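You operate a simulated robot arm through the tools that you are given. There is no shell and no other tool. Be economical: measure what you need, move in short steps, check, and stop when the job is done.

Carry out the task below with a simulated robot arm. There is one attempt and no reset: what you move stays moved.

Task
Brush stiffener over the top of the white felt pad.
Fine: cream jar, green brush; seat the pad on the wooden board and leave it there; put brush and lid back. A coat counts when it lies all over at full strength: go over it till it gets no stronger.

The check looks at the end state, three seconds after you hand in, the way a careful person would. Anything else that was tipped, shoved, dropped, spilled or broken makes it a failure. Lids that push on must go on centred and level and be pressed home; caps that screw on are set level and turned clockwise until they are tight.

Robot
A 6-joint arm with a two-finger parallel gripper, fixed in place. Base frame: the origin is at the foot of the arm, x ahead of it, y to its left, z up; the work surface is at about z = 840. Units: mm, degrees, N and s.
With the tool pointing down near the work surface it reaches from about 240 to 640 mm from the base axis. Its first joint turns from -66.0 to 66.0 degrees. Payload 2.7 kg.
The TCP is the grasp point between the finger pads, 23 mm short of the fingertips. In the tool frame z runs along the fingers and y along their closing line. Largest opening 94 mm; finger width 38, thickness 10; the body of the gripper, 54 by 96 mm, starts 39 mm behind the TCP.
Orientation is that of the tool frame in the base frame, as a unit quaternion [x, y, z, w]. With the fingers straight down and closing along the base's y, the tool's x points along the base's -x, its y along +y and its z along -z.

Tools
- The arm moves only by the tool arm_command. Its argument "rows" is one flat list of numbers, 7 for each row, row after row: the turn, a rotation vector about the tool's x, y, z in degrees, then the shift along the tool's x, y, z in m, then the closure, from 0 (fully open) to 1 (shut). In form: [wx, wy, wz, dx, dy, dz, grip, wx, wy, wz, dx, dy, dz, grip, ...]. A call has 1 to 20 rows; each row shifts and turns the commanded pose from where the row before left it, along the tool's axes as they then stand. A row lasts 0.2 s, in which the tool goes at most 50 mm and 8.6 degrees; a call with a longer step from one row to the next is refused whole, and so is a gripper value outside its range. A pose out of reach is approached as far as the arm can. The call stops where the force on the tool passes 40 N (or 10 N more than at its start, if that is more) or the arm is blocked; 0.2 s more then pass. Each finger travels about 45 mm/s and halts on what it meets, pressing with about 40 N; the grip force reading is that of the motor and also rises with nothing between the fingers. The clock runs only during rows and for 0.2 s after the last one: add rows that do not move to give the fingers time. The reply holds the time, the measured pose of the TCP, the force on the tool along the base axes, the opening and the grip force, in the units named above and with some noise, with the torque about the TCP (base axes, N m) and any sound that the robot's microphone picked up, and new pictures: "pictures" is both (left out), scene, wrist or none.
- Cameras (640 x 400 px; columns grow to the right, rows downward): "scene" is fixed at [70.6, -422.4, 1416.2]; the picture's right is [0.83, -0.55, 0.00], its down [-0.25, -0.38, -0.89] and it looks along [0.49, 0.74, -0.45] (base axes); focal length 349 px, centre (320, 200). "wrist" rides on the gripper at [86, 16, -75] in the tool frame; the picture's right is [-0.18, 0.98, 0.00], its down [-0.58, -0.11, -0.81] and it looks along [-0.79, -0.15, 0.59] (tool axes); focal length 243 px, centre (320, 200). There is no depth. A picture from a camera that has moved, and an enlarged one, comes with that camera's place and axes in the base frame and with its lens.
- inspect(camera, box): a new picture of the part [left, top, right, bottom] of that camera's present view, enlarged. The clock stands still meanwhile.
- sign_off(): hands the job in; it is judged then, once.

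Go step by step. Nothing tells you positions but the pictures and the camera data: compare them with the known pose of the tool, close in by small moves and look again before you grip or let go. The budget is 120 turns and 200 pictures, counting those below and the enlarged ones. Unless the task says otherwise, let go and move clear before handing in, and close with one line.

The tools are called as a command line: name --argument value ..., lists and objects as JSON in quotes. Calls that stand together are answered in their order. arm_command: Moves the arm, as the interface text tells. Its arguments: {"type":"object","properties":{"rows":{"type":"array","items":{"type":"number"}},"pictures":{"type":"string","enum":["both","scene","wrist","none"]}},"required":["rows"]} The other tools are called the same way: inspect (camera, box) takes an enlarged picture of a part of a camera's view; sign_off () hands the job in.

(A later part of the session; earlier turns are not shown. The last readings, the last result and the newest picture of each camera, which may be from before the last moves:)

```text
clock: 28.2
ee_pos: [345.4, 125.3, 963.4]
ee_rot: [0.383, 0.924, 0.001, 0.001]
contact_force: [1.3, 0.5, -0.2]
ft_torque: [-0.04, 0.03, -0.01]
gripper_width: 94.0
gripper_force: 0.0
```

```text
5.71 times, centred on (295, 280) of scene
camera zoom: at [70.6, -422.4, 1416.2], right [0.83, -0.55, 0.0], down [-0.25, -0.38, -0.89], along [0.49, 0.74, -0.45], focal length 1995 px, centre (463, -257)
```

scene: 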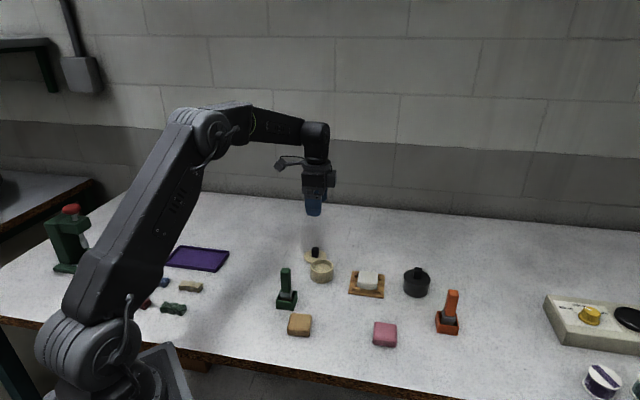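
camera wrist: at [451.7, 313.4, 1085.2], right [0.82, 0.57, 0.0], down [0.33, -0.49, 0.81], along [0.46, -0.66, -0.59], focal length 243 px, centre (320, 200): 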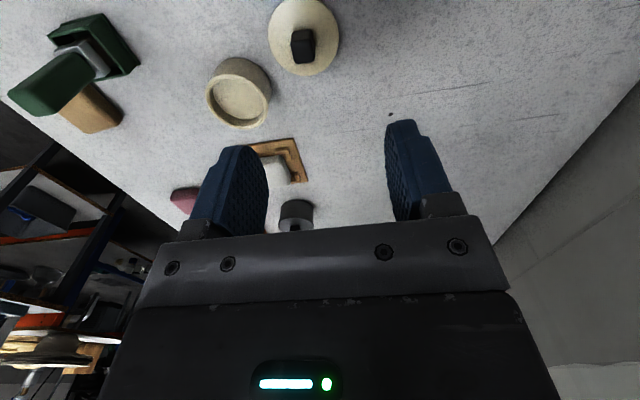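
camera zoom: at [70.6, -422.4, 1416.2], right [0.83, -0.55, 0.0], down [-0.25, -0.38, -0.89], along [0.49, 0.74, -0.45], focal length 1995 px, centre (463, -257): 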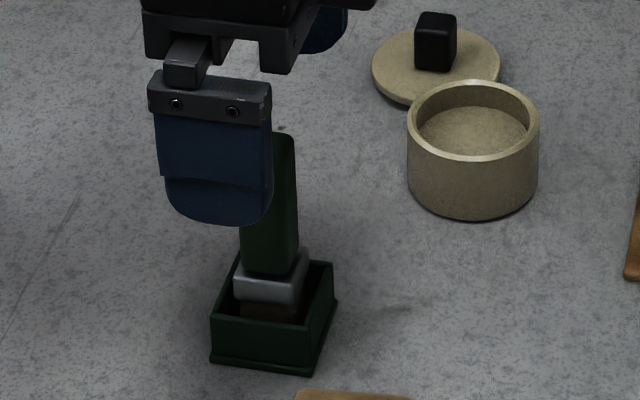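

Aligned within about 1–3 mm. I'll descend to z≈912 and grip.

arm_command --rows '[0, 0, 0, 0.0025, -0.001, 0.02, 0, 0, 0, 0, 0, 0, 0.02, 0.2, 0, 0, 0, 0, 0, 0.0115, 0.4, 0, 0, 0, 0, 0, 0, 0.6, 0, 0, 0, 0, 0, 0, 0.7, 0, 0, 0, 0, 0, 0, 0.8, 0, 0, 0, 0, 0, 0, 1, 0, 0, 0, 0, 0, 0, 1]' --pictures "wrist"

```text
clock: 30.0
ee_pos: [343.4, 125.8, 912.3]
ee_rot: [0.382, 0.924, 0.001, -0.001]
contact_force: [-0.3, 0.9, -0.7]
ft_torque: [-0.01, 0.0, 0.02]
gripper_width: 19.1
gripper_force: 40.6
camera wrist: at [292.2, 199.4, 987.2], right [0.82, 0.57, 0.0], down [0.33, -0.49, 0.81], along [0.46, -0.66, -0.59], focal length 243 px, centre (320, 200)
```

wrist: 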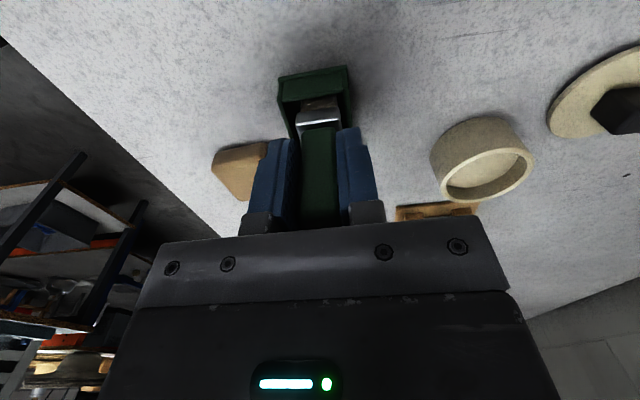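

The brush is held at 19.1 mm; its home pose is (343.4,125.8,912.3). I'll lift it straight up.

arm_command --rows '[0, 0, 0, 0, 0, -0.015, 1, 0, 0, 0, 0, 0, -0.025, 1, 0, 0, 0, 0, 0, -0.04, 1, 0, 0, 0, 0, 0, 0, 1]' --pictures "none"

inspect --camera "scene" --box '[255, 235, 335, 315]'

inspect --camera "wrist" --box '[240, 40, 400, 160]'

```text
clock: 31.0
ee_pos: [341.6, 128.1, 992.1]
ee_rot: [0.381, 0.924, 0.001, 0.001]
contact_force: [-0.1, 0.5, -0.2]
ft_torque: [0.0, 0.03, 0.0]
gripper_width: 19.1
gripper_force: 39.7
```

```text
5.00 times, centred on (295, 275) of scene
camera zoom: at [70.6, -422.4, 1416.2], right [0.83, -0.55, 0.0], down [-0.25, -0.38, -0.89], along [0.49, 0.74, -0.45], focal length 1746 px, centre (445, -175)
```

zoom: 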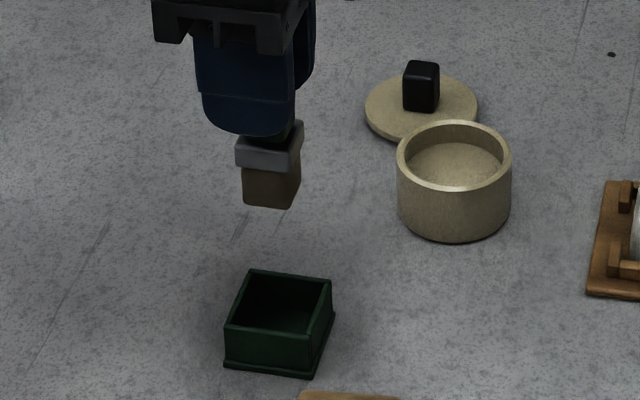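

```text
3.33 times, centred on (320, 100) of wrist
camera zoom: at [291.7, 199.1, 1067.5], right [0.82, 0.57, 0.0], down [0.33, -0.49, 0.81], along [0.46, -0.66, -0.59], focal length 809 px, centre (320, 533)
```

zoom: 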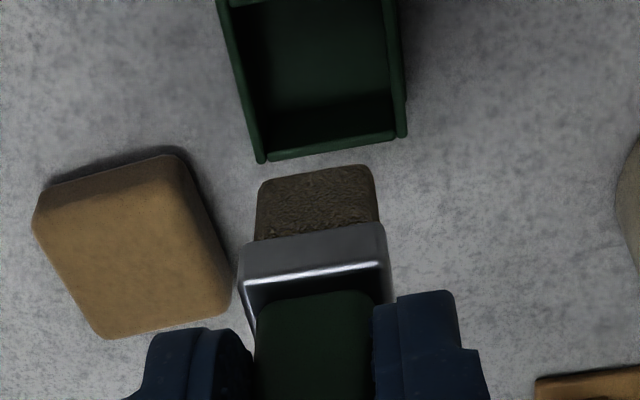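

The bristle block is about 23 mm square, with its bottom about 62 mm below the TCP. I'll carry it over the open jar at about (462,158).

arm_command --rows '[0, 0, 0, -0.0213, 0.0353, 0, 1, 0, 0, 0, -0.0213, 0.0353, 0, 1, 0, 0, 0, -0.0213, 0.0353, 0, 1, 0, 0, 0, 0, 0, 0.025, 1, 0, 0, 0, 0, 0, 0.02, 1, 0, 0, 0, 0, 0, 0, 1]' --pictures "none"

inspect --camera "scene" --box '[280, 240, 360, 300]'

inspect --camera "wrist" --box '[240, 40, 400, 160]'

```text
clock: 32.4
ee_pos: [461.0, 156.8, 947.4]
ee_rot: [0.382, 0.924, 0.002, 0.0]
contact_force: [0.4, 0.0, 0.1]
ft_torque: [0.04, -0.03, 0.03]
gripper_width: 19.3
gripper_force: 40.1
```

```text
6.67 times, centred on (320, 270) of scene
camera zoom: at [70.6, -422.4, 1416.2], right [0.83, -0.55, 0.0], down [-0.25, -0.38, -0.89], along [0.49, 0.74, -0.45], focal length 2327 px, centre (320, -267)
```

zoom: 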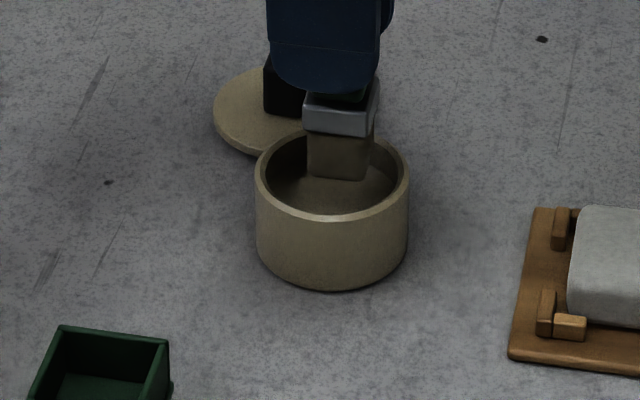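

```text
3.33 times, centred on (320, 100) of wrist
camera zoom: at [411.5, 229.2, 1022.4], right [0.82, 0.57, 0.0], down [0.33, -0.49, 0.81], along [0.46, -0.66, -0.59], focal length 809 px, centre (320, 533)
```

zoom: 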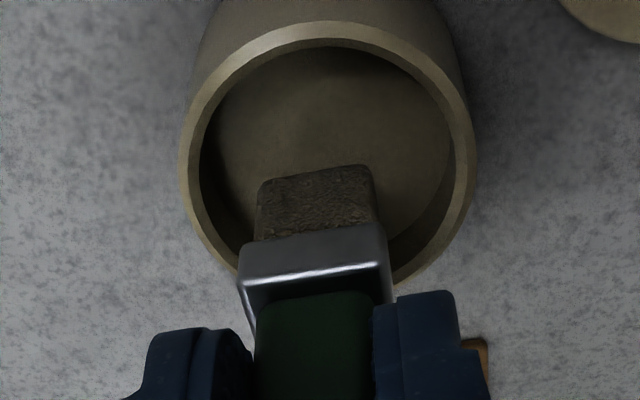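

It is centred over the opening. I'll dip in steps, hold with a small wiggle, then look.

arm_command --rows '[0, 0, 0, 0, 0.0, 0.015, 1, 0, 0, 0, 0, 0, 0.01, 1, 0, 0, 0, 0, 0, 0.008, 1, 0, 0, 0, 0, 0, 0, 1, 0, 0, 0, 0.003, 0, 0, 1, 0, 0, 0, -0.006, 0, 0, 1, 0, 0, 0, 0.003, 0, 0, 1, 0, 0, 0, 0, 0, 0, 1]' --pictures "none"

inspect --camera "scene" --box '[280, 240, 360, 300]'

inspect --camera "wrist" --box '[240, 40, 400, 160]'

```text
clock: 33.0
ee_pos: [462.7, 157.3, 930.9]
ee_rot: [0.381, 0.925, 0.003, 0.004]
contact_force: [-0.8, -1.1, 5.7]
ft_torque: [-0.05, 0.03, -0.03]
gripper_width: 19.4
gripper_force: 39.8
stopped in row 3: the force on the tool passed its limit at 46 N (the readings are from after the stop); the commanded pose is now the measured one
```

```text
6.67 times, centred on (320, 270) of scene
camera zoom: at [70.5, -422.5, 1416.2], right [0.83, -0.55, 0.0], down [-0.25, -0.38, -0.89], along [0.49, 0.74, -0.45], focal length 2327 px, centre (320, -267)
```

zoom: 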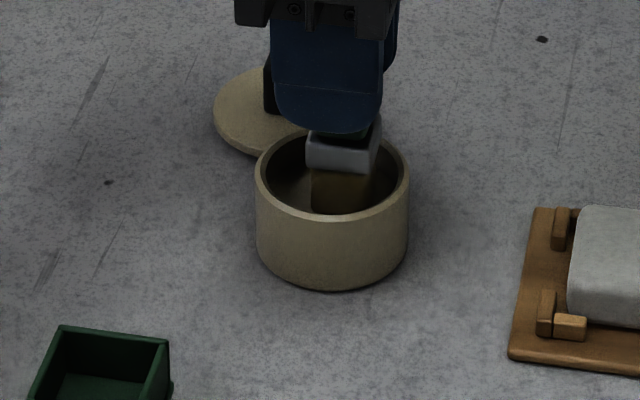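

```text
3.33 times, centred on (320, 100) of wrist
camera zoom: at [412.4, 229.2, 1004.2], right [0.82, 0.57, 0.01], down [0.33, -0.49, 0.81], along [0.46, -0.66, -0.59], focal length 809 px, centre (320, 533)
```

zoom: 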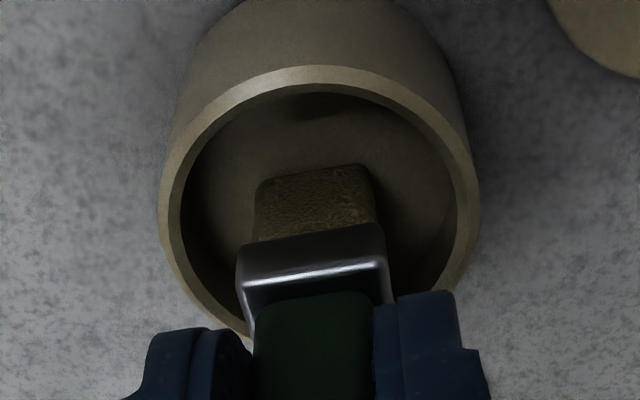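

The brush met the stiffener surface at TCP z≈931, so the bristle offset is nearer 70 mm, and the bristles have taken colour. I'll hold a light press, then lift and look.

arm_command --rows '[0, 0, 0, 0, 0, 0, 1, 0, 0, 0, 0, 0, 0, 1, 0, 0, 0, 0, 0, -0.015, 1, 0, 0, 0, 0, 0, -0.025, 1, 0, 0, 0, 0, 0, 0, 1]' --pictures "none"

inspect --camera "scene" --box '[280, 230, 360, 290]'

inspect --camera "wrist" --box '[240, 40, 400, 160]'

```text
clock: 34.2
ee_pos: [462.4, 157.6, 969.9]
ee_rot: [0.382, 0.924, 0.002, 0.003]
contact_force: [-0.5, 0.4, -0.2]
ft_torque: [0.03, 0.0, -0.01]
gripper_width: 19.0
gripper_force: 39.9
```

```text
6.67 times, centred on (320, 260) of scene
camera zoom: at [70.6, -422.4, 1416.2], right [0.83, -0.55, 0.0], down [-0.25, -0.38, -0.89], along [0.49, 0.74, -0.45], focal length 2327 px, centre (320, -200)
```

zoom: 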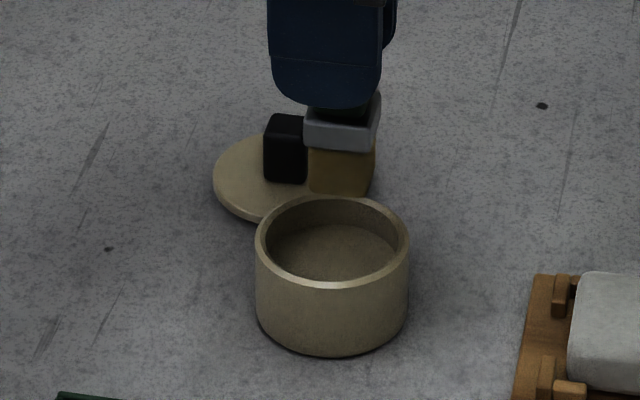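

```text
3.33 times, centred on (320, 100) of wrist
camera zoom: at [411.8, 229.4, 1043.9], right [0.82, 0.57, 0.01], down [0.33, -0.49, 0.81], along [0.46, -0.66, -0.59], focal length 809 px, centre (320, 533)
```

zoom: 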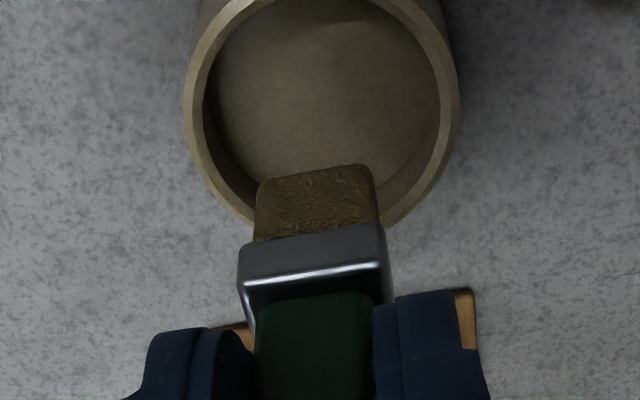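

The bristles are loaded (amber). I'll move over the pad centre.

arm_command --rows '[0, 0, 0, -0.0376, -0.0032, 0, 1, 0, 0, 0, -0.0376, -0.0032, 0, 1, 0, 0, 0, -0.0376, -0.0032, 0, 1, 0, 0, 0, 0, 0, 0.02, 1, 0, 0, 0, 0, 0, 0, 1]' --pictures "none"

inspect --camera "scene" --box '[335, 245, 405, 305]'

inspect --camera "wrist" --box '[220, 20, 420, 160]'

```text
clock: 35.4
ee_pos: [535.4, 70.4, 949.6]
ee_rot: [0.382, 0.924, 0.002, 0.003]
contact_force: [0.2, 0.7, -1.0]
ft_torque: [0.0, 0.0, 0.01]
gripper_width: 19.4
gripper_force: 40.7
```

```text
6.67 times, centred on (370, 275) of scene
camera zoom: at [70.6, -422.4, 1416.2], right [0.83, -0.55, 0.0], down [-0.25, -0.38, -0.89], along [0.49, 0.74, -0.45], focal length 2327 px, centre (-13, -300)
```

zoom: 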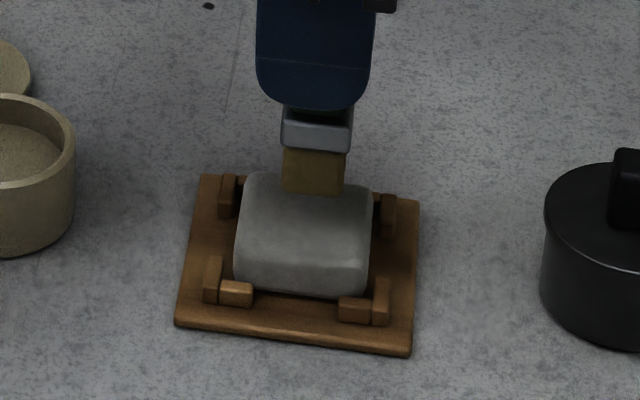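

```text
2.86 times, centred on (320, 90) of wrist
camera zoom: at [485.6, 142.5, 1023.8], right [0.82, 0.57, 0.01], down [0.33, -0.49, 0.81], along [0.46, -0.66, -0.59], focal length 693 px, centre (320, 514)
```

zoom: 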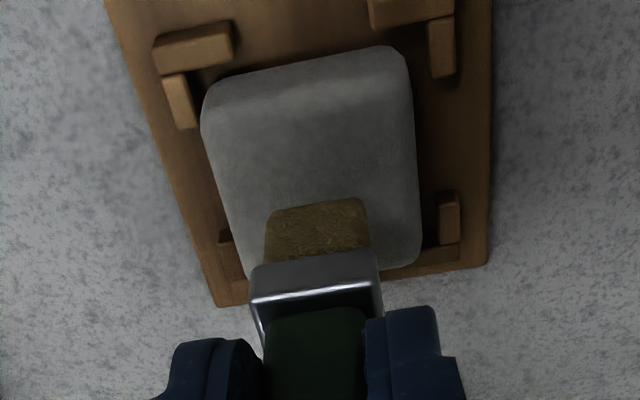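

Over the pad and centred. I'll lower in small steps to find the contact height.

arm_command --rows '[0, 0, 0, 0, 0, 0.005, 1, 0, 0, 0, 0, 0, 0.003, 1, 0, 0, 0, 0, 0, 0.002, 1, 0, 0, 0, 0, 0, 0, 1]' --pictures "none"

```text
clock: 36.4
ee_pos: [536.6, 70.5, 939.7]
ee_rot: [0.382, 0.924, 0.002, 0.002]
contact_force: [0.5, -0.1, -0.3]
ft_torque: [0.01, 0.03, -0.02]
gripper_width: 19.2
gripper_force: 40.0
```

arm_command --rows '[0, 0, 0, 0, 0, 0.0015, 1, 0, 0, 0, 0, 0, 0.0015, 1, 0, 0, 0, 0, 0, 0.001, 1, 0, 0, 0, 0, 0, 0, 1]' --pictures "none"

```text
clock: 37.4
ee_pos: [536.1, 70.2, 935.9]
ee_rot: [0.382, 0.924, 0.002, 0.002]
contact_force: [-0.3, 0.5, -1.0]
ft_torque: [0.0, -0.01, 0.01]
gripper_width: 19.1
gripper_force: 40.8
```

arm_command --rows '[0, 0, 0, 0, 0, 0.0015, 1, 0, 0, 0, 0, 0, 0.001, 1, 0, 0, 0, 0, 0, 0.001, 1, 0, 0, 0, 0, 0, 0, 1]' --pictures "none"

inspect --camera "scene" --box '[345, 255, 395, 295]'

```text
clock: 38.4
ee_pos: [537.1, 69.6, 935.5]
ee_rot: [0.381, 0.924, 0.003, 0.005]
contact_force: [-3.5, -0.1, 24.8]
ft_torque: [-0.08, 0.31, 0.01]
gripper_width: 19.5
gripper_force: 39.9
```

```text
10.00 times, centred on (370, 275) of scene
camera zoom: at [70.1, -422.5, 1416.2], right [0.83, -0.55, 0.0], down [-0.25, -0.38, -0.89], along [0.49, 0.74, -0.45], focal length 3491 px, centre (-180, -550)
```

zoom: 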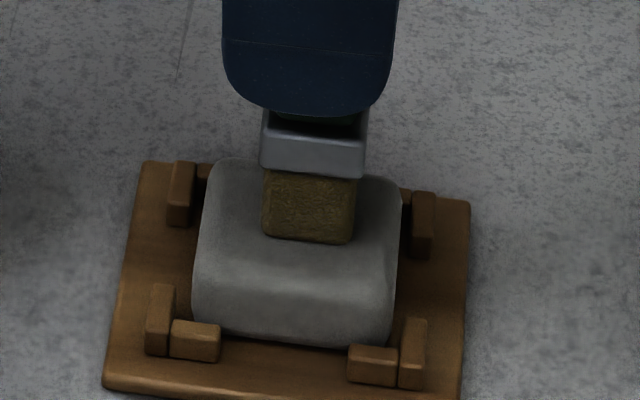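

The brush touches the pad at TCP z≈935.5. I'll ease the pressure and paint a three-lane raster over the top.

arm_command --rows '[0, 0, 0, 0, 0, -0.0018, 1, 0, 0, 0, 0.011, 0, 0, 1, 0, 0, 0, 0, -0.012, 0, 1, 0, 0, 0, -0.006, 0, 0, 1, 0, 0, 0, -0.006, 0, 0, 1, 0, 0, 0, -0.006, 0, 0, 1, 0, 0, 0, -0.006, 0, 0, 1, 0, 0, 0, 0, 0.012, 0, 1, 0, 0, 0, 0.006, 0, 0, 1, 0, 0, 0, 0.006, 0, 0, 1, 0, 0, 0, 0.006, 0, 0, 1, 0, 0, 0, 0.006, 0, 0, 1, 0, 0, 0, 0, 0.012, 0, 1, 0, 0, 0, -0.006, 0, 0, 1, 0, 0, 0, -0.006, 0, 0, 1, 0, 0, 0, -0.006, 0, 0, 1, 0, 0, 0, -0.006, 0, 0, 1, 0, 0, 0, 0, 0, 0, 1]' --pictures "none"

inspect --camera "scene" --box '[345, 255, 395, 295]'

inspect --camera "wrist" --box '[220, 20, 420, 160]'

```text
clock: 42.2
ee_pos: [552.7, 68.9, 934.3]
ee_rot: [0.382, 0.924, 0.001, 0.002]
contact_force: [-2.7, 3.1, 9.8]
ft_torque: [0.15, 0.18, 0.0]
gripper_width: 19.2
gripper_force: 39.9
```

```text
10.00 times, centred on (370, 275) of scene
camera zoom: at [70.3, -422.4, 1416.2], right [0.83, -0.55, 0.0], down [-0.25, -0.38, -0.89], along [0.49, 0.74, -0.45], focal length 3491 px, centre (-180, -550)
```

zoom: 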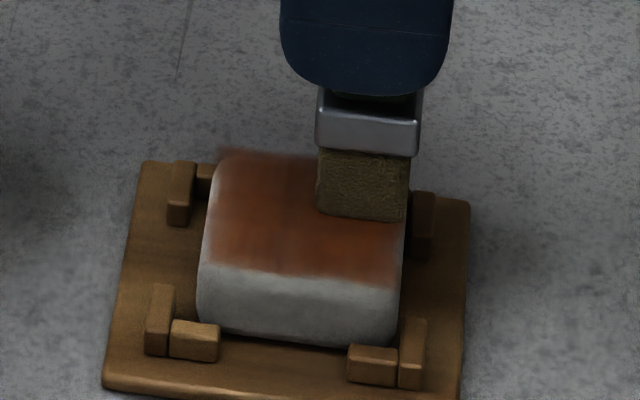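

```text
2.86 times, centred on (320, 90) of wrist
camera zoom: at [502.5, 141.5, 1008.7], right [0.82, 0.57, 0.01], down [0.33, -0.49, 0.81], along [0.46, -0.66, -0.59], focal length 693 px, centre (320, 514)
```

zoom: 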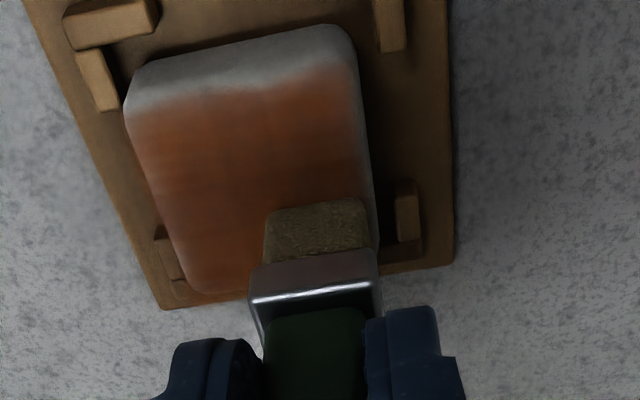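

A good even coat is forming; it needs more strength. I'll lift, return to the jar and reload.

arm_command --rows '[0, 0, 0, 0, 0, -0.015, 1, 0, 0, 0, 0, 0, -0.02, 1, 0, 0, 0, 0.042, -0.0003, 0, 1, 0, 0, 0, 0.042, -0.0003, 0, 1, 0, 0, 0, 0.042, -0.0003, 0, 1, 0, 0, 0, 0, 0, 0, 1]' --pictures "none"

inspect --camera "wrist" --box '[240, 40, 400, 160]'

inspect --camera "scene" --box '[345, 255, 395, 295]'

```text
clock: 43.6
ee_pos: [462.1, 159.2, 969.6]
ee_rot: [0.382, 0.924, 0.002, 0.003]
contact_force: [0.2, -0.5, 0.2]
ft_torque: [0.03, -0.01, -0.01]
gripper_width: 19.1
gripper_force: 39.8
```

```text
3.33 times, centred on (320, 100) of wrist
camera zoom: at [413.2, 231.0, 1043.6], right [0.82, 0.57, 0.01], down [0.33, -0.49, 0.81], along [0.46, -0.66, -0.59], focal length 809 px, centre (320, 533)
```

zoom: 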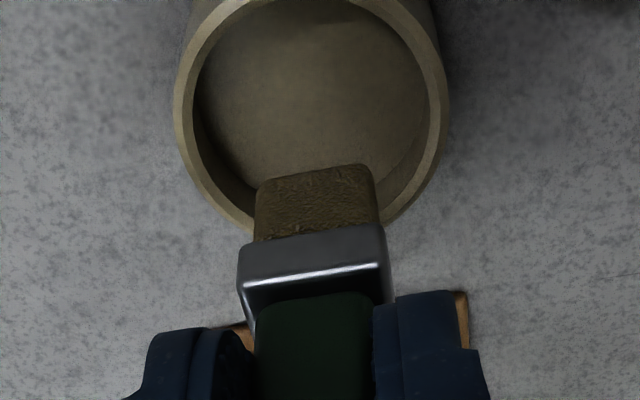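

```text
10.00 times, centred on (370, 275) of scene
camera zoom: at [70.6, -422.4, 1416.2], right [0.83, -0.55, 0.0], down [-0.25, -0.38, -0.89], along [0.49, 0.74, -0.45], focal length 3491 px, centre (-180, -550)
```

zoom: 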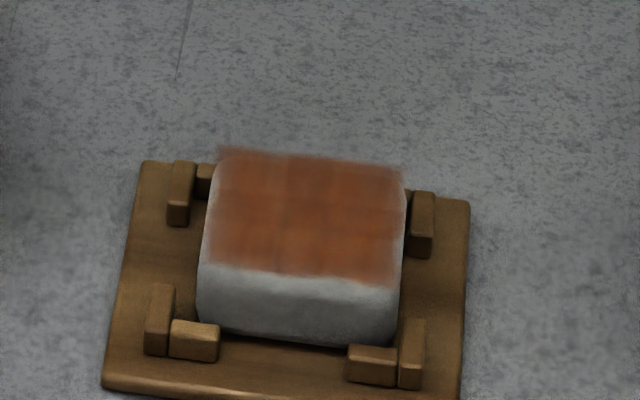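

The coat still shows lanes, so more passes are needed. I'm reloading the brush.

arm_command --rows '[0, 0, 0, 0, -0.001, 0.018, 1, 0, 0, 0, 0, 0, 0.014, 1, 0, 0, 0, 0, 0, 0.003, 1, 0, 0, 0, 0, 0, 0.002, 1, 0, 0, 0, 0, 0, 0.001, 1, 0, 0, 0, 0, 0, 0, 1, 0, 0, 0, 0, 0, 0, 1, 0, 0, 0, 0, 0, 0, 1]' --pictures "none"

```text
clock: 45.4
ee_pos: [462.4, 156.9, 931.3]
ee_rot: [0.381, 0.924, 0.001, 0.002]
contact_force: [0.4, 0.1, -0.4]
ft_torque: [0.0, 0.05, 0.01]
gripper_width: 19.3
gripper_force: 40.2
```

arm_command --rows '[0, 0, 0, 0, 0, 0.001, 1, 0, 0, 0, 0, 0, 0.001, 1, 0, 0, 0, 0, 0, 0.001, 1, 0, 0, 0, 0, 0, 0, 1, 0, 0, 0, 0, 0, 0, 1]' --pictures "none"

inspect --camera "wrist" --box '[240, 40, 400, 160]'

```text
clock: 46.6
ee_pos: [462.5, 157.5, 929.2]
ee_rot: [0.382, 0.924, 0.004, 0.005]
contact_force: [-6.5, -1.3, 27.0]
ft_torque: [-0.19, 0.4, 0.01]
gripper_width: 19.0
gripper_force: 40.4
```

```text
3.33 times, centred on (320, 100) of wrist
camera zoom: at [412.7, 229.9, 1003.6], right [0.82, 0.57, 0.01], down [0.33, -0.49, 0.81], along [0.46, -0.66, -0.59], focal length 809 px, centre (320, 533)
```

zoom: 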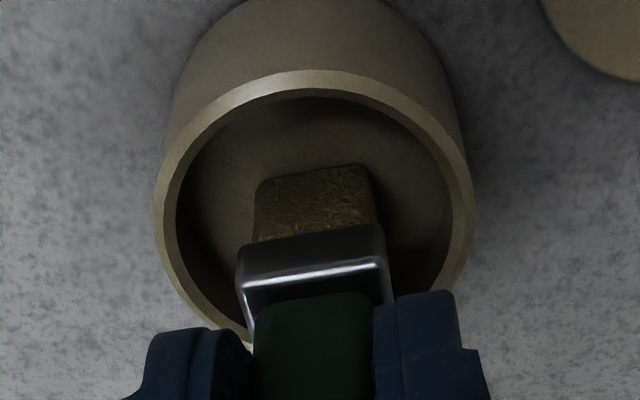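

Contact made and reloaded. I'll go back to the pad, landing at a corner, and do another raster.

arm_command --rows '[0, 0, 0, 0, 0, -0.02, 1, 0, 0, 0, 0, 0, -0.0208, 1, 0, 0, 0, -0.0339, -0.0073, 0, 1, 0, 0, 0, -0.0339, -0.0073, 0, 1, 0, 0, 0, -0.0339, -0.0073, 0, 1, 0, 0, 0, 0, 0, 0.02, 1, 0, 0, 0, 0, 0, 0.012, 1, 0, 0, 0, 0, 0, 0.003, 1, 0, 0, 0, -0.008, 0, 0, 1, 0, 0, 0, -0.008, 0, 0, 1, 0, 0, 0, -0.008, 0, 0, 1, 0, 0, 0, 0, 0.012, 0, 1, 0, 0, 0, 0.008, 0, 0, 1, 0, 0, 0, 0.008, 0, 0, 1, 0, 0, 0, 0.008, 0, 0, 1, 0, 0, 0, 0, 0.012, 0, 1, 0, 0, 0, -0.008, 0, 0, 1, 0, 0, 0, -0.008, 0, 0, 1, 0, 0, 0, -0.008, 0, 0, 1, 0, 0, 0, 0, 0, 0, 1]' --pictures "none"

inspect --camera "scene" --box '[345, 255, 395, 295]'

inspect --camera "wrist" --box '[220, 20, 420, 160]'

```text
clock: 50.8
ee_pos: [553.7, 70.4, 933.6]
ee_rot: [0.382, 0.924, 0.002, 0.004]
contact_force: [-4.3, 4.6, 13.9]
ft_torque: [0.18, 0.24, 0.0]
gripper_width: 19.1
gripper_force: 40.2
```

```text
10.00 times, centred on (370, 275) of scene
camera zoom: at [70.3, -422.4, 1416.2], right [0.83, -0.55, 0.0], down [-0.25, -0.38, -0.89], along [0.49, 0.74, -0.45], focal length 3491 px, centre (-180, -550)
```

zoom: 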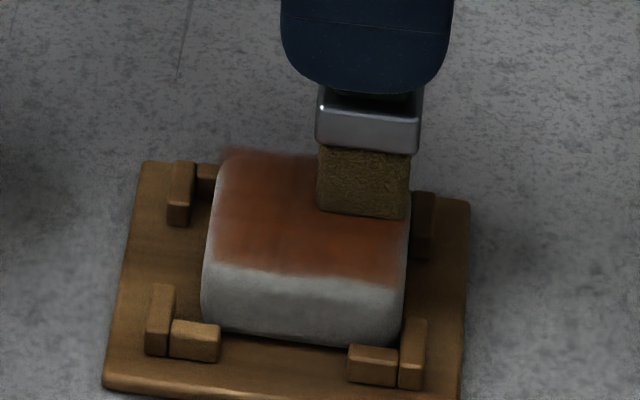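

```text
2.86 times, centred on (320, 90) of wrist
camera zoom: at [503.3, 142.3, 1008.4], right [0.82, 0.57, 0.01], down [0.33, -0.49, 0.81], along [0.46, -0.66, -0.59], focal length 693 px, centre (320, 514)
```

zoom: 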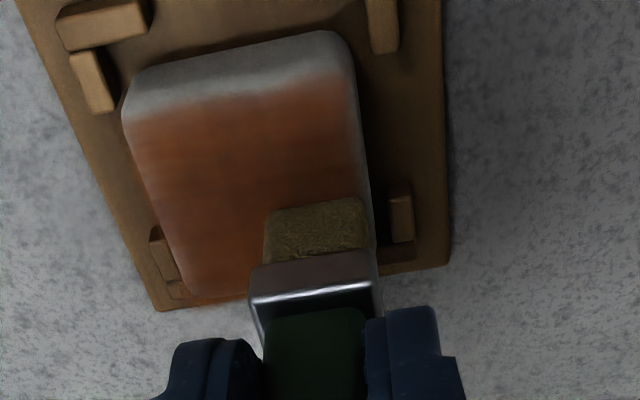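

The coat is getting stronger. I'll do crosswise passes with slightly wider reach to cover the margins.

arm_command --rows '[0, 0, 0, -0.002, 0.002, 0, 1, 0, 0, 0, 0, -0.0093, 0, 1, 0, 0, 0, 0, -0.0093, 0, 1, 0, 0, 0, 0, -0.0093, 0, 1, 0, 0, 0, 0.014, 0, 0, 1, 0, 0, 0, 0, 0.0093, 0, 1, 0, 0, 0, 0, 0.0093, 0, 1, 0, 0, 0, 0, 0.0093, 0, 1, 0, 0, 0, 0.014, 0, 0, 1, 0, 0, 0, 0, -0.0093, 0, 1, 0, 0, 0, 0, -0.0093, 0, 1, 0, 0, 0, 0, -0.0093, 0, 1, 0, 0, 0, -0.0093, 0, 0, 1, 0, 0, 0, -0.0093, 0, 0, 1, 0, 0, 0, -0.0093, 0, 0, 1, 0, 0, 0, 0, 0.014, 0, 1, 0, 0, 0, 0.0093, 0, 0, 1, 0, 0, 0, 0.0093, 0, 0, 1, 0, 0, 0, 0.0093, 0, 0, 1, 0, 0, 0, 0, 0.014, 0, 1]' --pictures "none"

inspect --camera "scene" --box '[345, 255, 395, 295]'

inspect --camera "wrist" --box '[220, 20, 420, 160]'

```text
clock: 55.0
ee_pos: [534.2, 89.8, 933.0]
ee_rot: [0.382, 0.924, 0.001, 0.002]
contact_force: [-6.5, -5.5, 17.2]
ft_torque: [-0.52, 0.32, -0.07]
gripper_width: 19.2
gripper_force: 40.2
```

```text
10.00 times, centred on (370, 275) of scene
camera zoom: at [70.1, -422.6, 1416.1], right [0.83, -0.55, 0.0], down [-0.25, -0.38, -0.89], along [0.49, 0.74, -0.45], focal length 3491 px, centre (-180, -550)
```

zoom: 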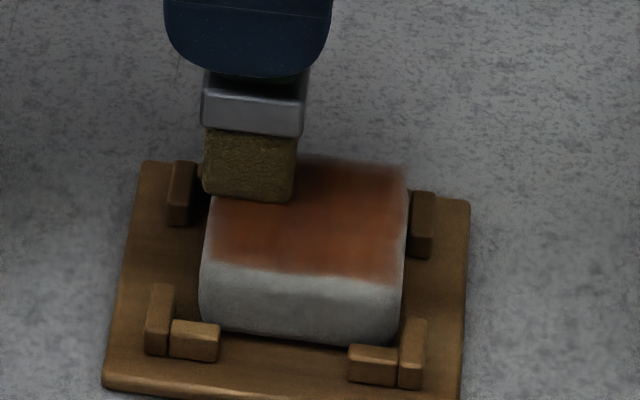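

```text
2.86 times, centred on (320, 90) of wrist
camera zoom: at [485.0, 162.5, 1008.2], right [0.82, 0.57, 0.0], down [0.33, -0.49, 0.81], along [0.46, -0.66, -0.59], focal length 693 px, centre (320, 514)
```

zoom: 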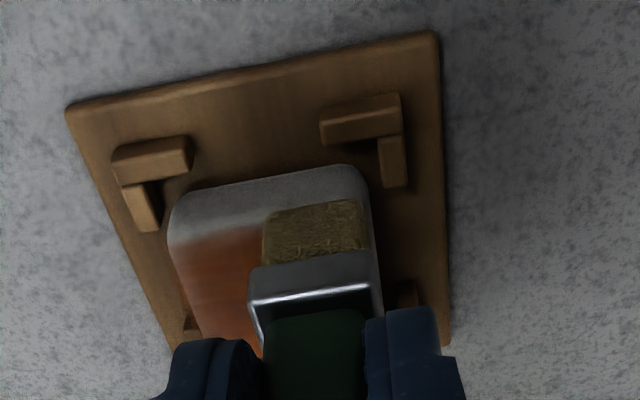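

Reloading again.

arm_command --rows '[0, 0, 0, 0, 0, -0.015, 1, 0, 0, 0, 0, 0, -0.02, 1, 0, 0, 0, 0.0328, -0.001, 0, 1, 0, 0, 0, 0.0328, -0.001, 0, 1, 0, 0, 0, 0.0328, -0.001, 0, 1, 0, 0, 0, 0, 0, 0.018, 1, 0, 0, 0, 0, 0, 0.014, 1, 0, 0, 0, 0, 0, 0.004, 1, 0, 0, 0, 0, 0, 0.0025, 1, 0, 0, 0, 0, 0, 0.0012, 1, 0, 0, 0, 0, 0, 0, 1]' --pictures "none"

inspect --camera "scene" --box '[345, 255, 395, 295]'

```text
clock: 57.4
ee_pos: [463.5, 156.4, 928.0]
ee_rot: [0.381, 0.924, 0.003, 0.003]
contact_force: [-2.3, -1.0, 7.3]
ft_torque: [-0.09, 0.12, 0.01]
gripper_width: 19.2
gripper_force: 40.6
```

```text
10.00 times, centred on (370, 275) of scene
camera zoom: at [70.5, -422.5, 1416.2], right [0.83, -0.55, 0.0], down [-0.25, -0.38, -0.89], along [0.49, 0.74, -0.45], focal length 3491 px, centre (-180, -550)
```

zoom: 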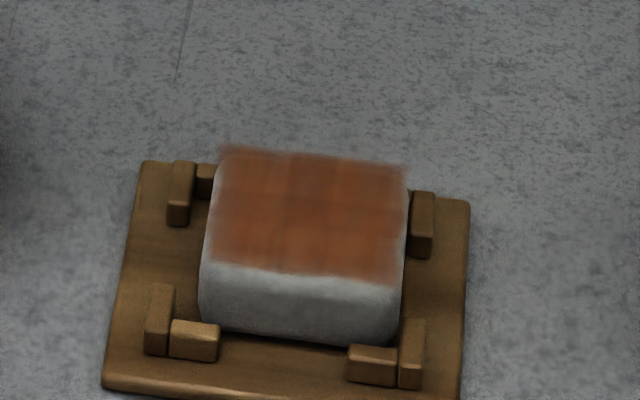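

arm_command --rows '[0, 0, 0, 0, 0, -0.02, 1, 0, 0, 0, 0, 0, -0.02, 1, 0, 0, 0, -0.0327, -0.0079, 0, 1, 0, 0, 0, -0.0327, -0.0079, 0, 1, 0, 0, 0, -0.0327, -0.0079, 0, 1, 0, 0, 0, 0, 0, 0.02, 1, 0, 0, 0, 0, 0, 0.012, 1, 0, 0, 0, 0, 0, 0.0033, 1, 0, 0, 0, -0.0093, 0, 0, 1, 0, 0, 0, -0.0093, 0, 0, 1, 0, 0, 0, -0.0093, 0, 0, 1, 0, 0, 0, 0, 0.0093, 0, 1, 0, 0, 0, 0.0093, 0, 0, 1, 0, 0, 0, 0.0093, 0, 0, 1, 0, 0, 0, 0.0093, 0, 0, 1, 0, 0, 0, 0, 0.0093, 0, 1, 0, 0, 0, -0.0093, 0, 0, 1, 0, 0, 0, -0.0093, 0, 0, 1, 0, 0, 0, -0.0093, 0, 0, 1, 0, 0, 0, 0, 0.0093, 0, 1]' --pictures "none"

arm_command --rows '[0, 0, 0, 0.0093, 0, 0, 1, 0, 0, 0, 0.0093, 0, 0, 1, 0, 0, 0, 0.0093, 0, 0, 1, 0, 0, 0, 0, -0.0093, 0, 1, 0, 0, 0, 0, -0.0093, 0, 1, 0, 0, 0, 0, -0.0093, 0, 1, 0, 0, 0, -0.0093, 0, 0, 1, 0, 0, 0, 0, 0.0093, 0, 1, 0, 0, 0, 0, 0.0093, 0, 1, 0, 0, 0, 0, 0.0093, 0, 1, 0, 0, 0, -0.0093, 0, 0, 1, 0, 0, 0, 0, -0.0093, 0, 1, 0, 0, 0, 0, -0.0093, 0, 1, 0, 0, 0, 0, -0.0093, 0, 1, 0, 0, 0, -0.0093, 0, 0, 1, 0, 0, 0, 0, 0.0093, 0, 1, 0, 0, 0, 0, 0.0093, 0, 1, 0, 0, 0, 0, 0.0093, 0, 1]' --pictures "none"

```text
clock: 61.6
ee_pos: [557.2, 71.0, 934.0]
ee_rot: [0.382, 0.924, 0.001, 0.004]
contact_force: [-0.9, -3.6, 9.3]
ft_torque: [-0.34, 0.13, -0.02]
gripper_width: 19.2
gripper_force: 39.8
```

```text
clock: 65.4
ee_pos: [556.1, 71.5, 935.0]
ee_rot: [0.382, 0.924, 0.002, 0.004]
contact_force: [-1.4, -1.3, 5.6]
ft_torque: [-0.2, 0.08, 0.0]
gripper_width: 19.2
gripper_force: 40.4
```

arm_command --rows '[0, 0, 0, 0, 0, -0.015, 1, 0, 0, 0, 0, 0, -0.02, 1, 0, 0, 0, 0.0424, -0.0019, 0, 1, 0, 0, 0, 0.0424, -0.0019, 0, 1, 0, 0, 0, 0.0424, -0.0019, 0, 1, 0, 0, 0, 0, 0, 0.018, 1, 0, 0, 0, 0, 0, 0.014, 1, 0, 0, 0, 0, 0, 0.004, 1, 0, 0, 0, 0, 0, 0.0025, 1, 0, 0, 0, 0, 0, 0.0015, 1, 0, 0, 0, 0, 0, 0, 1]' --pictures "none"

inspect --camera "scene" --box '[345, 255, 395, 295]'

inspect --camera "wrist" --box '[240, 40, 400, 160]'

```text
clock: 67.8
ee_pos: [463.0, 158.3, 929.8]
ee_rot: [0.382, 0.924, 0.002, 0.004]
contact_force: [-3.4, -1.0, 10.6]
ft_torque: [-0.19, 0.2, -0.04]
gripper_width: 19.2
gripper_force: 40.1
```

```text
10.00 times, centred on (370, 275) of scene
camera zoom: at [70.4, -422.5, 1416.2], right [0.83, -0.55, 0.0], down [-0.25, -0.38, -0.89], along [0.49, 0.74, -0.45], focal length 3491 px, centre (-180, -550)
```

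zoom: 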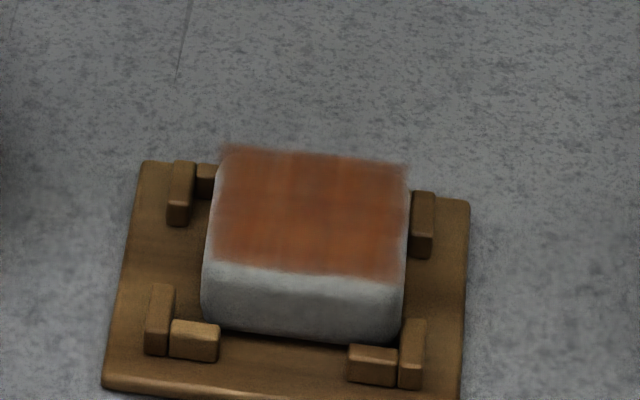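

```text
3.33 times, centred on (320, 100) of wrist
camera zoom: at [412.6, 229.8, 1003.3], right [0.82, 0.57, 0.01], down [0.33, -0.49, 0.81], along [0.46, -0.66, -0.59], focal length 809 px, centre (320, 533)
```

zoom: 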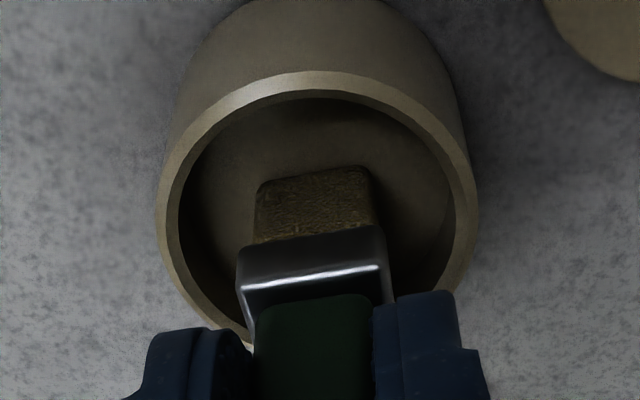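

Contact again. The margins look lighter than the middle, so this load goes around the perimeter.

arm_command --rows '[0, 0, 0, 0, 0, -0.02, 1, 0, 0, 0, 0, 0, -0.02, 1, 0, 0, 0, -0.0326, -0.0088, 0, 1, 0, 0, 0, -0.0326, -0.0088, 0, 1, 0, 0, 0, -0.0326, -0.0088, 0, 1, 0, 0, 0, 0, 0, 0.02, 1, 0, 0, 0, 0, 0, 0.012, 1, 0, 0, 0, 0, 0, 0.0035, 1, 0, 0, 0, -0.01, 0, 0, 1, 0, 0, 0, -0.01, 0, 0, 1, 0, 0, 0, -0.01, 0, 0, 1, 0, 0, 0, 0, 0.01, 0, 1, 0, 0, 0, 0, 0.01, 0, 1, 0, 0, 0, 0, 0.01, 0, 1, 0, 0, 0, 0.01, 0, 0, 1, 0, 0, 0, 0.01, 0, 0, 1, 0, 0, 0, 0.01, 0, 0, 1, 0, 0, 0, 0, -0.01, 0, 1, 0, 0, 0, 0, -0.01, 0, 1, 0, 0, 0, 0, -0.01, 0, 1]' --pictures "none"

arm_command --rows '[0, 0, 0, -0.008, 0, 0, 1, 0, 0, 0, -0.008, 0, 0, 1, 0, 0, 0, -0.008, 0, 0, 1, 0, 0, 0, -0.006, 0, 0, 1, 0, 0, 0, 0, 0.01, 0, 1, 0, 0, 0, 0.008, 0, 0, 1, 0, 0, 0, 0.008, 0, 0, 1, 0, 0, 0, 0.008, 0, 0, 1, 0, 0, 0, 0.006, 0, 0, 1, 0, 0, 0, 0, 0.01, 0, 1, 0, 0, 0, -0.008, 0, 0, 1, 0, 0, 0, -0.008, 0, 0, 1, 0, 0, 0, -0.008, 0, 0, 1, 0, 0, 0, -0.006, 0, 0, 1, 0, 0, 0, 0, 0.01, 0, 1, 0, 0, 0, 0.008, 0, 0, 1, 0, 0, 0, 0.008, 0, 0, 1, 0, 0, 0, 0.008, 0, 0, 1, 0, 0, 0, 0.006, 0, 0, 1]' --pictures "none"

inspect --camera "scene" --box '[345, 255, 395, 295]'

```text
clock: 72.0
ee_pos: [513.2, 70.4, 933.8]
ee_rot: [0.382, 0.924, 0.002, 0.004]
contact_force: [2.4, 4.4, 12.7]
ft_torque: [0.22, -0.29, 0.05]
gripper_width: 19.1
gripper_force: 39.9
```

```text
clock: 76.0
ee_pos: [534.7, 88.6, 933.7]
ee_rot: [0.381, 0.924, 0.002, 0.004]
contact_force: [4.6, -4.6, 12.9]
ft_torque: [-0.4, -0.3, 0.02]
gripper_width: 19.2
gripper_force: 39.8
```

```text
10.00 times, centred on (370, 275) of scene
camera zoom: at [70.5, -422.6, 1416.1], right [0.83, -0.55, 0.0], down [-0.25, -0.38, -0.89], along [0.49, 0.74, -0.45], focal length 3491 px, centre (-180, -550)
```

zoom: 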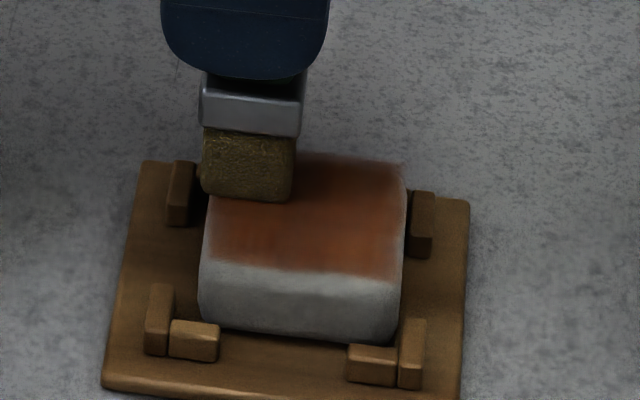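

arm_command --rows '[0, 0, 0, 0, 0, -0.0155, 1, 0, 0, 0, 0, 0, -0.02, 1, 0, 0, 0, 0.0332, -0.0007, 0, 1, 0, 0, 0, 0.0332, -0.0007, 0, 1, 0, 0, 0, 0.0332, -0.0007, 0, 1, 0, 0, 0, 0, 0, 0.018, 1, 0, 0, 0, 0, 0, 0.014, 1, 0, 0, 0, 0, 0, 0.004, 1, 0, 0, 0, 0, 0, 0.0025, 1, 0, 0, 0, 0, 0, 0.0015, 1, 0, 0, 0, 0, 0, 0, 1]' --pictures "none"

inspect --camera "scene" --box '[357, 266, 389, 286]'

```text
clock: 78.4
ee_pos: [462.4, 158.7, 927.4]
ee_rot: [0.381, 0.924, 0.003, 0.003]
contact_force: [-2.3, -0.5, 8.2]
ft_torque: [-0.08, 0.12, -0.02]
gripper_width: 19.2
gripper_force: 39.7
```

```text
16.00 times, centred on (373, 276) of scene
camera zoom: at [70.4, -422.5, 1416.2], right [0.83, -0.55, 0.0], down [-0.25, -0.38, -0.89], along [0.49, 0.74, -0.45], focal length 5586 px, centre (-528, -1016)
```

zoom: 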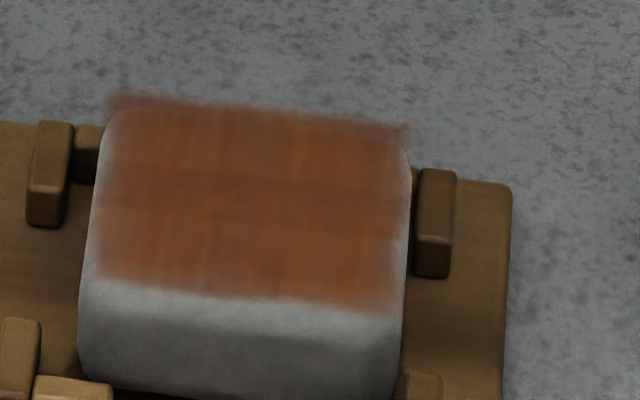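

The coat now covers the whole top and is only slightly streaky. I'll do another full raster with this load.

arm_command --rows '[0, 0, 0, 0, 0, -0.02, 1, 0, 0, 0, 0, 0, -0.0205, 1, 0, 0, 0, -0.0326, -0.0093, 0, 1, 0, 0, 0, -0.0326, -0.0093, 0, 1, 0, 0, 0, -0.0326, -0.0093, 0, 1, 0, 0, 0, 0, 0, 0.02, 1, 0, 0, 0, 0, 0, 0.012, 1, 0, 0, 0, 0, 0, 0.0035, 1, 0, 0, 0, 0, 0.01, 0, 1, 0, 0, 0, 0, 0.01, 0, 1, 0, 0, 0, 0, 0.01, 0, 1, 0, 0, 0, -0.01, 0, 0, 1, 0, 0, 0, 0, -0.01, 0, 1, 0, 0, 0, 0, -0.01, 0, 1, 0, 0, 0, 0, -0.01, 0, 1, 0, 0, 0, -0.01, 0, 0, 1, 0, 0, 0, 0, 0.01, 0, 1, 0, 0, 0, 0, 0.01, 0, 1, 0, 0, 0, 0, 0.01, 0, 1, 0, 0, 0, -0.01, 0, 0, 1]' --pictures "none"

arm_command --rows '[0, 0, 0, 0, -0.01, 0, 1, 0, 0, 0, 0, -0.01, 0, 1, 0, 0, 0, 0, -0.01, 0, 1, 0, 0, 0, 0.01, 0, 0, 1, 0, 0, 0, 0.01, 0, 0, 1, 0, 0, 0, 0.01, 0, 0, 1, 0, 0, 0, 0, 0.01, 0, 1, 0, 0, 0, -0.01, 0, 0, 1, 0, 0, 0, -0.01, 0, 0, 1, 0, 0, 0, -0.01, 0, 0, 1, 0, 0, 0, 0, 0.01, 0, 1, 0, 0, 0, 0.01, 0, 0, 1, 0, 0, 0, 0.01, 0, 0, 1, 0, 0, 0, 0.01, 0, 0, 1, 0, 0, 0, 0, 0.01, 0, 1, 0, 0, 0, -0.01, 0, 0, 1, 0, 0, 0, -0.01, 0, 0, 1, 0, 0, 0, -0.01, 0, 0, 1]' --pictures "none"

```text
clock: 82.6
ee_pos: [554.2, 70.5, 933.5]
ee_rot: [0.381, 0.924, 0.002, 0.002]
contact_force: [0.0, 0.3, 1.2]
ft_torque: [0.02, 0.0, -0.04]
gripper_width: 19.3
gripper_force: 39.9
```

```text
clock: 86.4
ee_pos: [554.7, 70.7, 934.3]
ee_rot: [0.382, 0.924, 0.002, 0.002]
contact_force: [0.1, 0.5, -0.2]
ft_torque: [0.0, 0.02, 0.0]
gripper_width: 19.1
gripper_force: 39.8
```

Contact was lost at this height, so the brush has probably crept up in the grip by about 1 mm. I'll lower until contact returns and repeat the raster.

arm_command --rows '[0, 0, 0, 0, 0, 0.001, 1, 0, 0, 0, 0, 0, 0.0005, 1, 0, 0, 0, 0, 0, 0, 1]' --pictures "none"

inspect --camera "wrist" --box '[220, 20, 420, 160]'

```text
clock: 87.2
ee_pos: [554.7, 70.2, 934.2]
ee_rot: [0.382, 0.924, 0.002, 0.004]
contact_force: [-1.5, -1.1, 10.0]
ft_torque: [-0.14, 0.09, -0.03]
gripper_width: 19.3
gripper_force: 40.0
```

```text
2.86 times, centred on (320, 90) of wrist
camera zoom: at [504.6, 143.0, 1007.7], right [0.82, 0.57, 0.01], down [0.33, -0.49, 0.81], along [0.46, -0.66, -0.59], focal length 693 px, centre (320, 514)
```

zoom: 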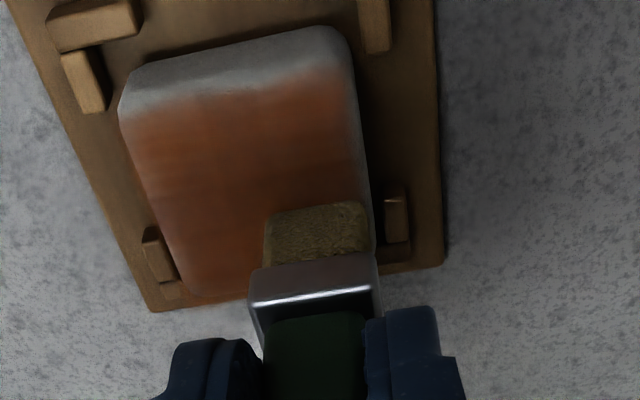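

Contact is back at 10 N. I'll repeat the passes both ways.

arm_command --rows '[0, 0, 0, 0.01, 0, 0.0004, 1, 0, 0, 0, 0.01, 0, 0, 1, 0, 0, 0, 0.01, 0, 0, 1, 0, 0, 0, 0, -0.01, 0, 1, 0, 0, 0, -0.01, 0, 0, 1, 0, 0, 0, -0.01, 0, 0, 1, 0, 0, 0, -0.01, 0, 0, 1, 0, 0, 0, 0, -0.01, 0, 1, 0, 0, 0, 0.01, 0, 0, 1, 0, 0, 0, 0.01, 0, 0, 1, 0, 0, 0, 0.01, 0, 0, 1, 0, 0, 0, 0, -0.01, 0, 1, 0, 0, 0, -0.01, 0, 0, 1, 0, 0, 0, -0.01, 0, 0, 1, 0, 0, 0, -0.01, 0, 0, 1]' --pictures "none"

arm_command --rows '[0, 0, 0, 0, 0.01, 0, 1, 0, 0, 0, 0, 0.01, 0, 1, 0, 0, 0, 0, 0.01, 0, 1, 0, 0, 0, 0.01, 0, 0, 1, 0, 0, 0, 0, -0.01, 0, 1, 0, 0, 0, 0, -0.01, 0, 1, 0, 0, 0, 0, -0.01, 0, 1, 0, 0, 0, 0.01, 0, 0, 1, 0, 0, 0, 0, 0.01, 0, 1, 0, 0, 0, 0, 0.01, 0, 1, 0, 0, 0, 0, 0.01, 0, 1, 0, 0, 0, 0.01, 0, 0, 1, 0, 0, 0, 0, -0.01, 0, 1, 0, 0, 0, 0, -0.01, 0, 1, 0, 0, 0, 0, -0.01, 0, 1]' --pictures "none"

```text
clock: 90.4
ee_pos: [534.6, 48.8, 934.1]
ee_rot: [0.382, 0.924, 0.002, 0.004]
contact_force: [-7.0, 7.1, 24.3]
ft_torque: [0.51, 0.43, 0.02]
gripper_width: 19.2
gripper_force: 39.8
```

```text
clock: 93.6
ee_pos: [512.6, 71.2, 932.6]
ee_rot: [0.382, 0.924, 0.004, 0.005]
contact_force: [4.0, 6.3, 17.3]
ft_torque: [0.33, -0.39, 0.09]
gripper_width: 19.3
gripper_force: 39.8
```

arm_command --rows '[0, 0, 0, 0, 0, -0.017, 1, 0, 0, 0, 0, 0, -0.02, 1, 0, 0, 0, 0.0322, 0.0086, 0, 1, 0, 0, 0, 0.0322, 0.0086, 0, 1, 0, 0, 0, 0.0322, 0.0086, 0, 1, 0, 0, 0, 0, 0, 0.018, 1, 0, 0, 0, 0, 0, 0.014, 1, 0, 0, 0, 0, 0, 0.004, 1, 0, 0, 0, 0, 0, 0.003, 1, 0, 0, 0, 0, 0, 0.0015, 1, 0, 0, 0, 0, 0, 0, 1]' --pictures "none"

inspect --camera "scene" --box '[357, 266, 389, 286]'

inspect --camera "wrist" --box '[240, 40, 400, 200]'

```text
clock: 96.0
ee_pos: [460.8, 157.5, 928.4]
ee_rot: [0.383, 0.924, 0.003, 0.003]
contact_force: [-0.4, -0.5, 3.0]
ft_torque: [-0.08, 0.01, -0.02]
gripper_width: 19.3
gripper_force: 39.3
```

```text
16.00 times, centred on (373, 276) of scene
camera zoom: at [70.5, -422.4, 1416.2], right [0.83, -0.55, 0.0], down [-0.25, -0.38, -0.89], along [0.49, 0.74, -0.45], focal length 5586 px, centre (-528, -1016)
```

zoom: 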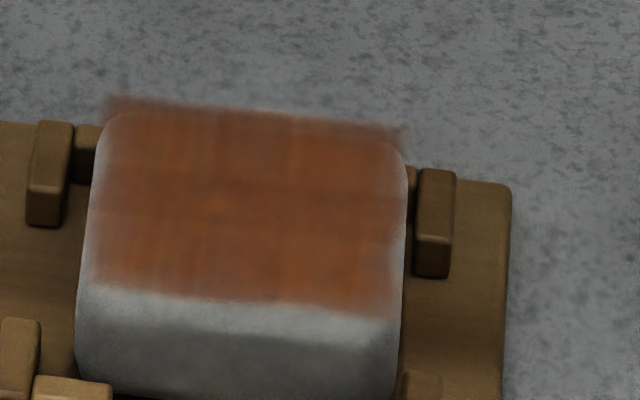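

```text
2.50 times, centred on (320, 120) of wrist
camera zoom: at [411.8, 229.4, 1002.5], right [0.82, 0.57, 0.01], down [0.33, -0.49, 0.81], along [0.46, -0.66, -0.59], focal length 606 px, centre (320, 400)
```

zoom: 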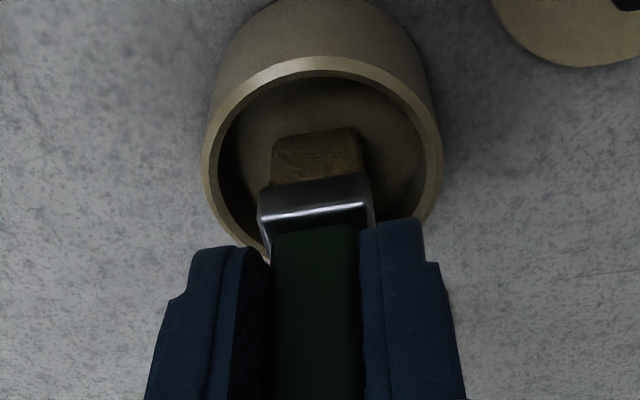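

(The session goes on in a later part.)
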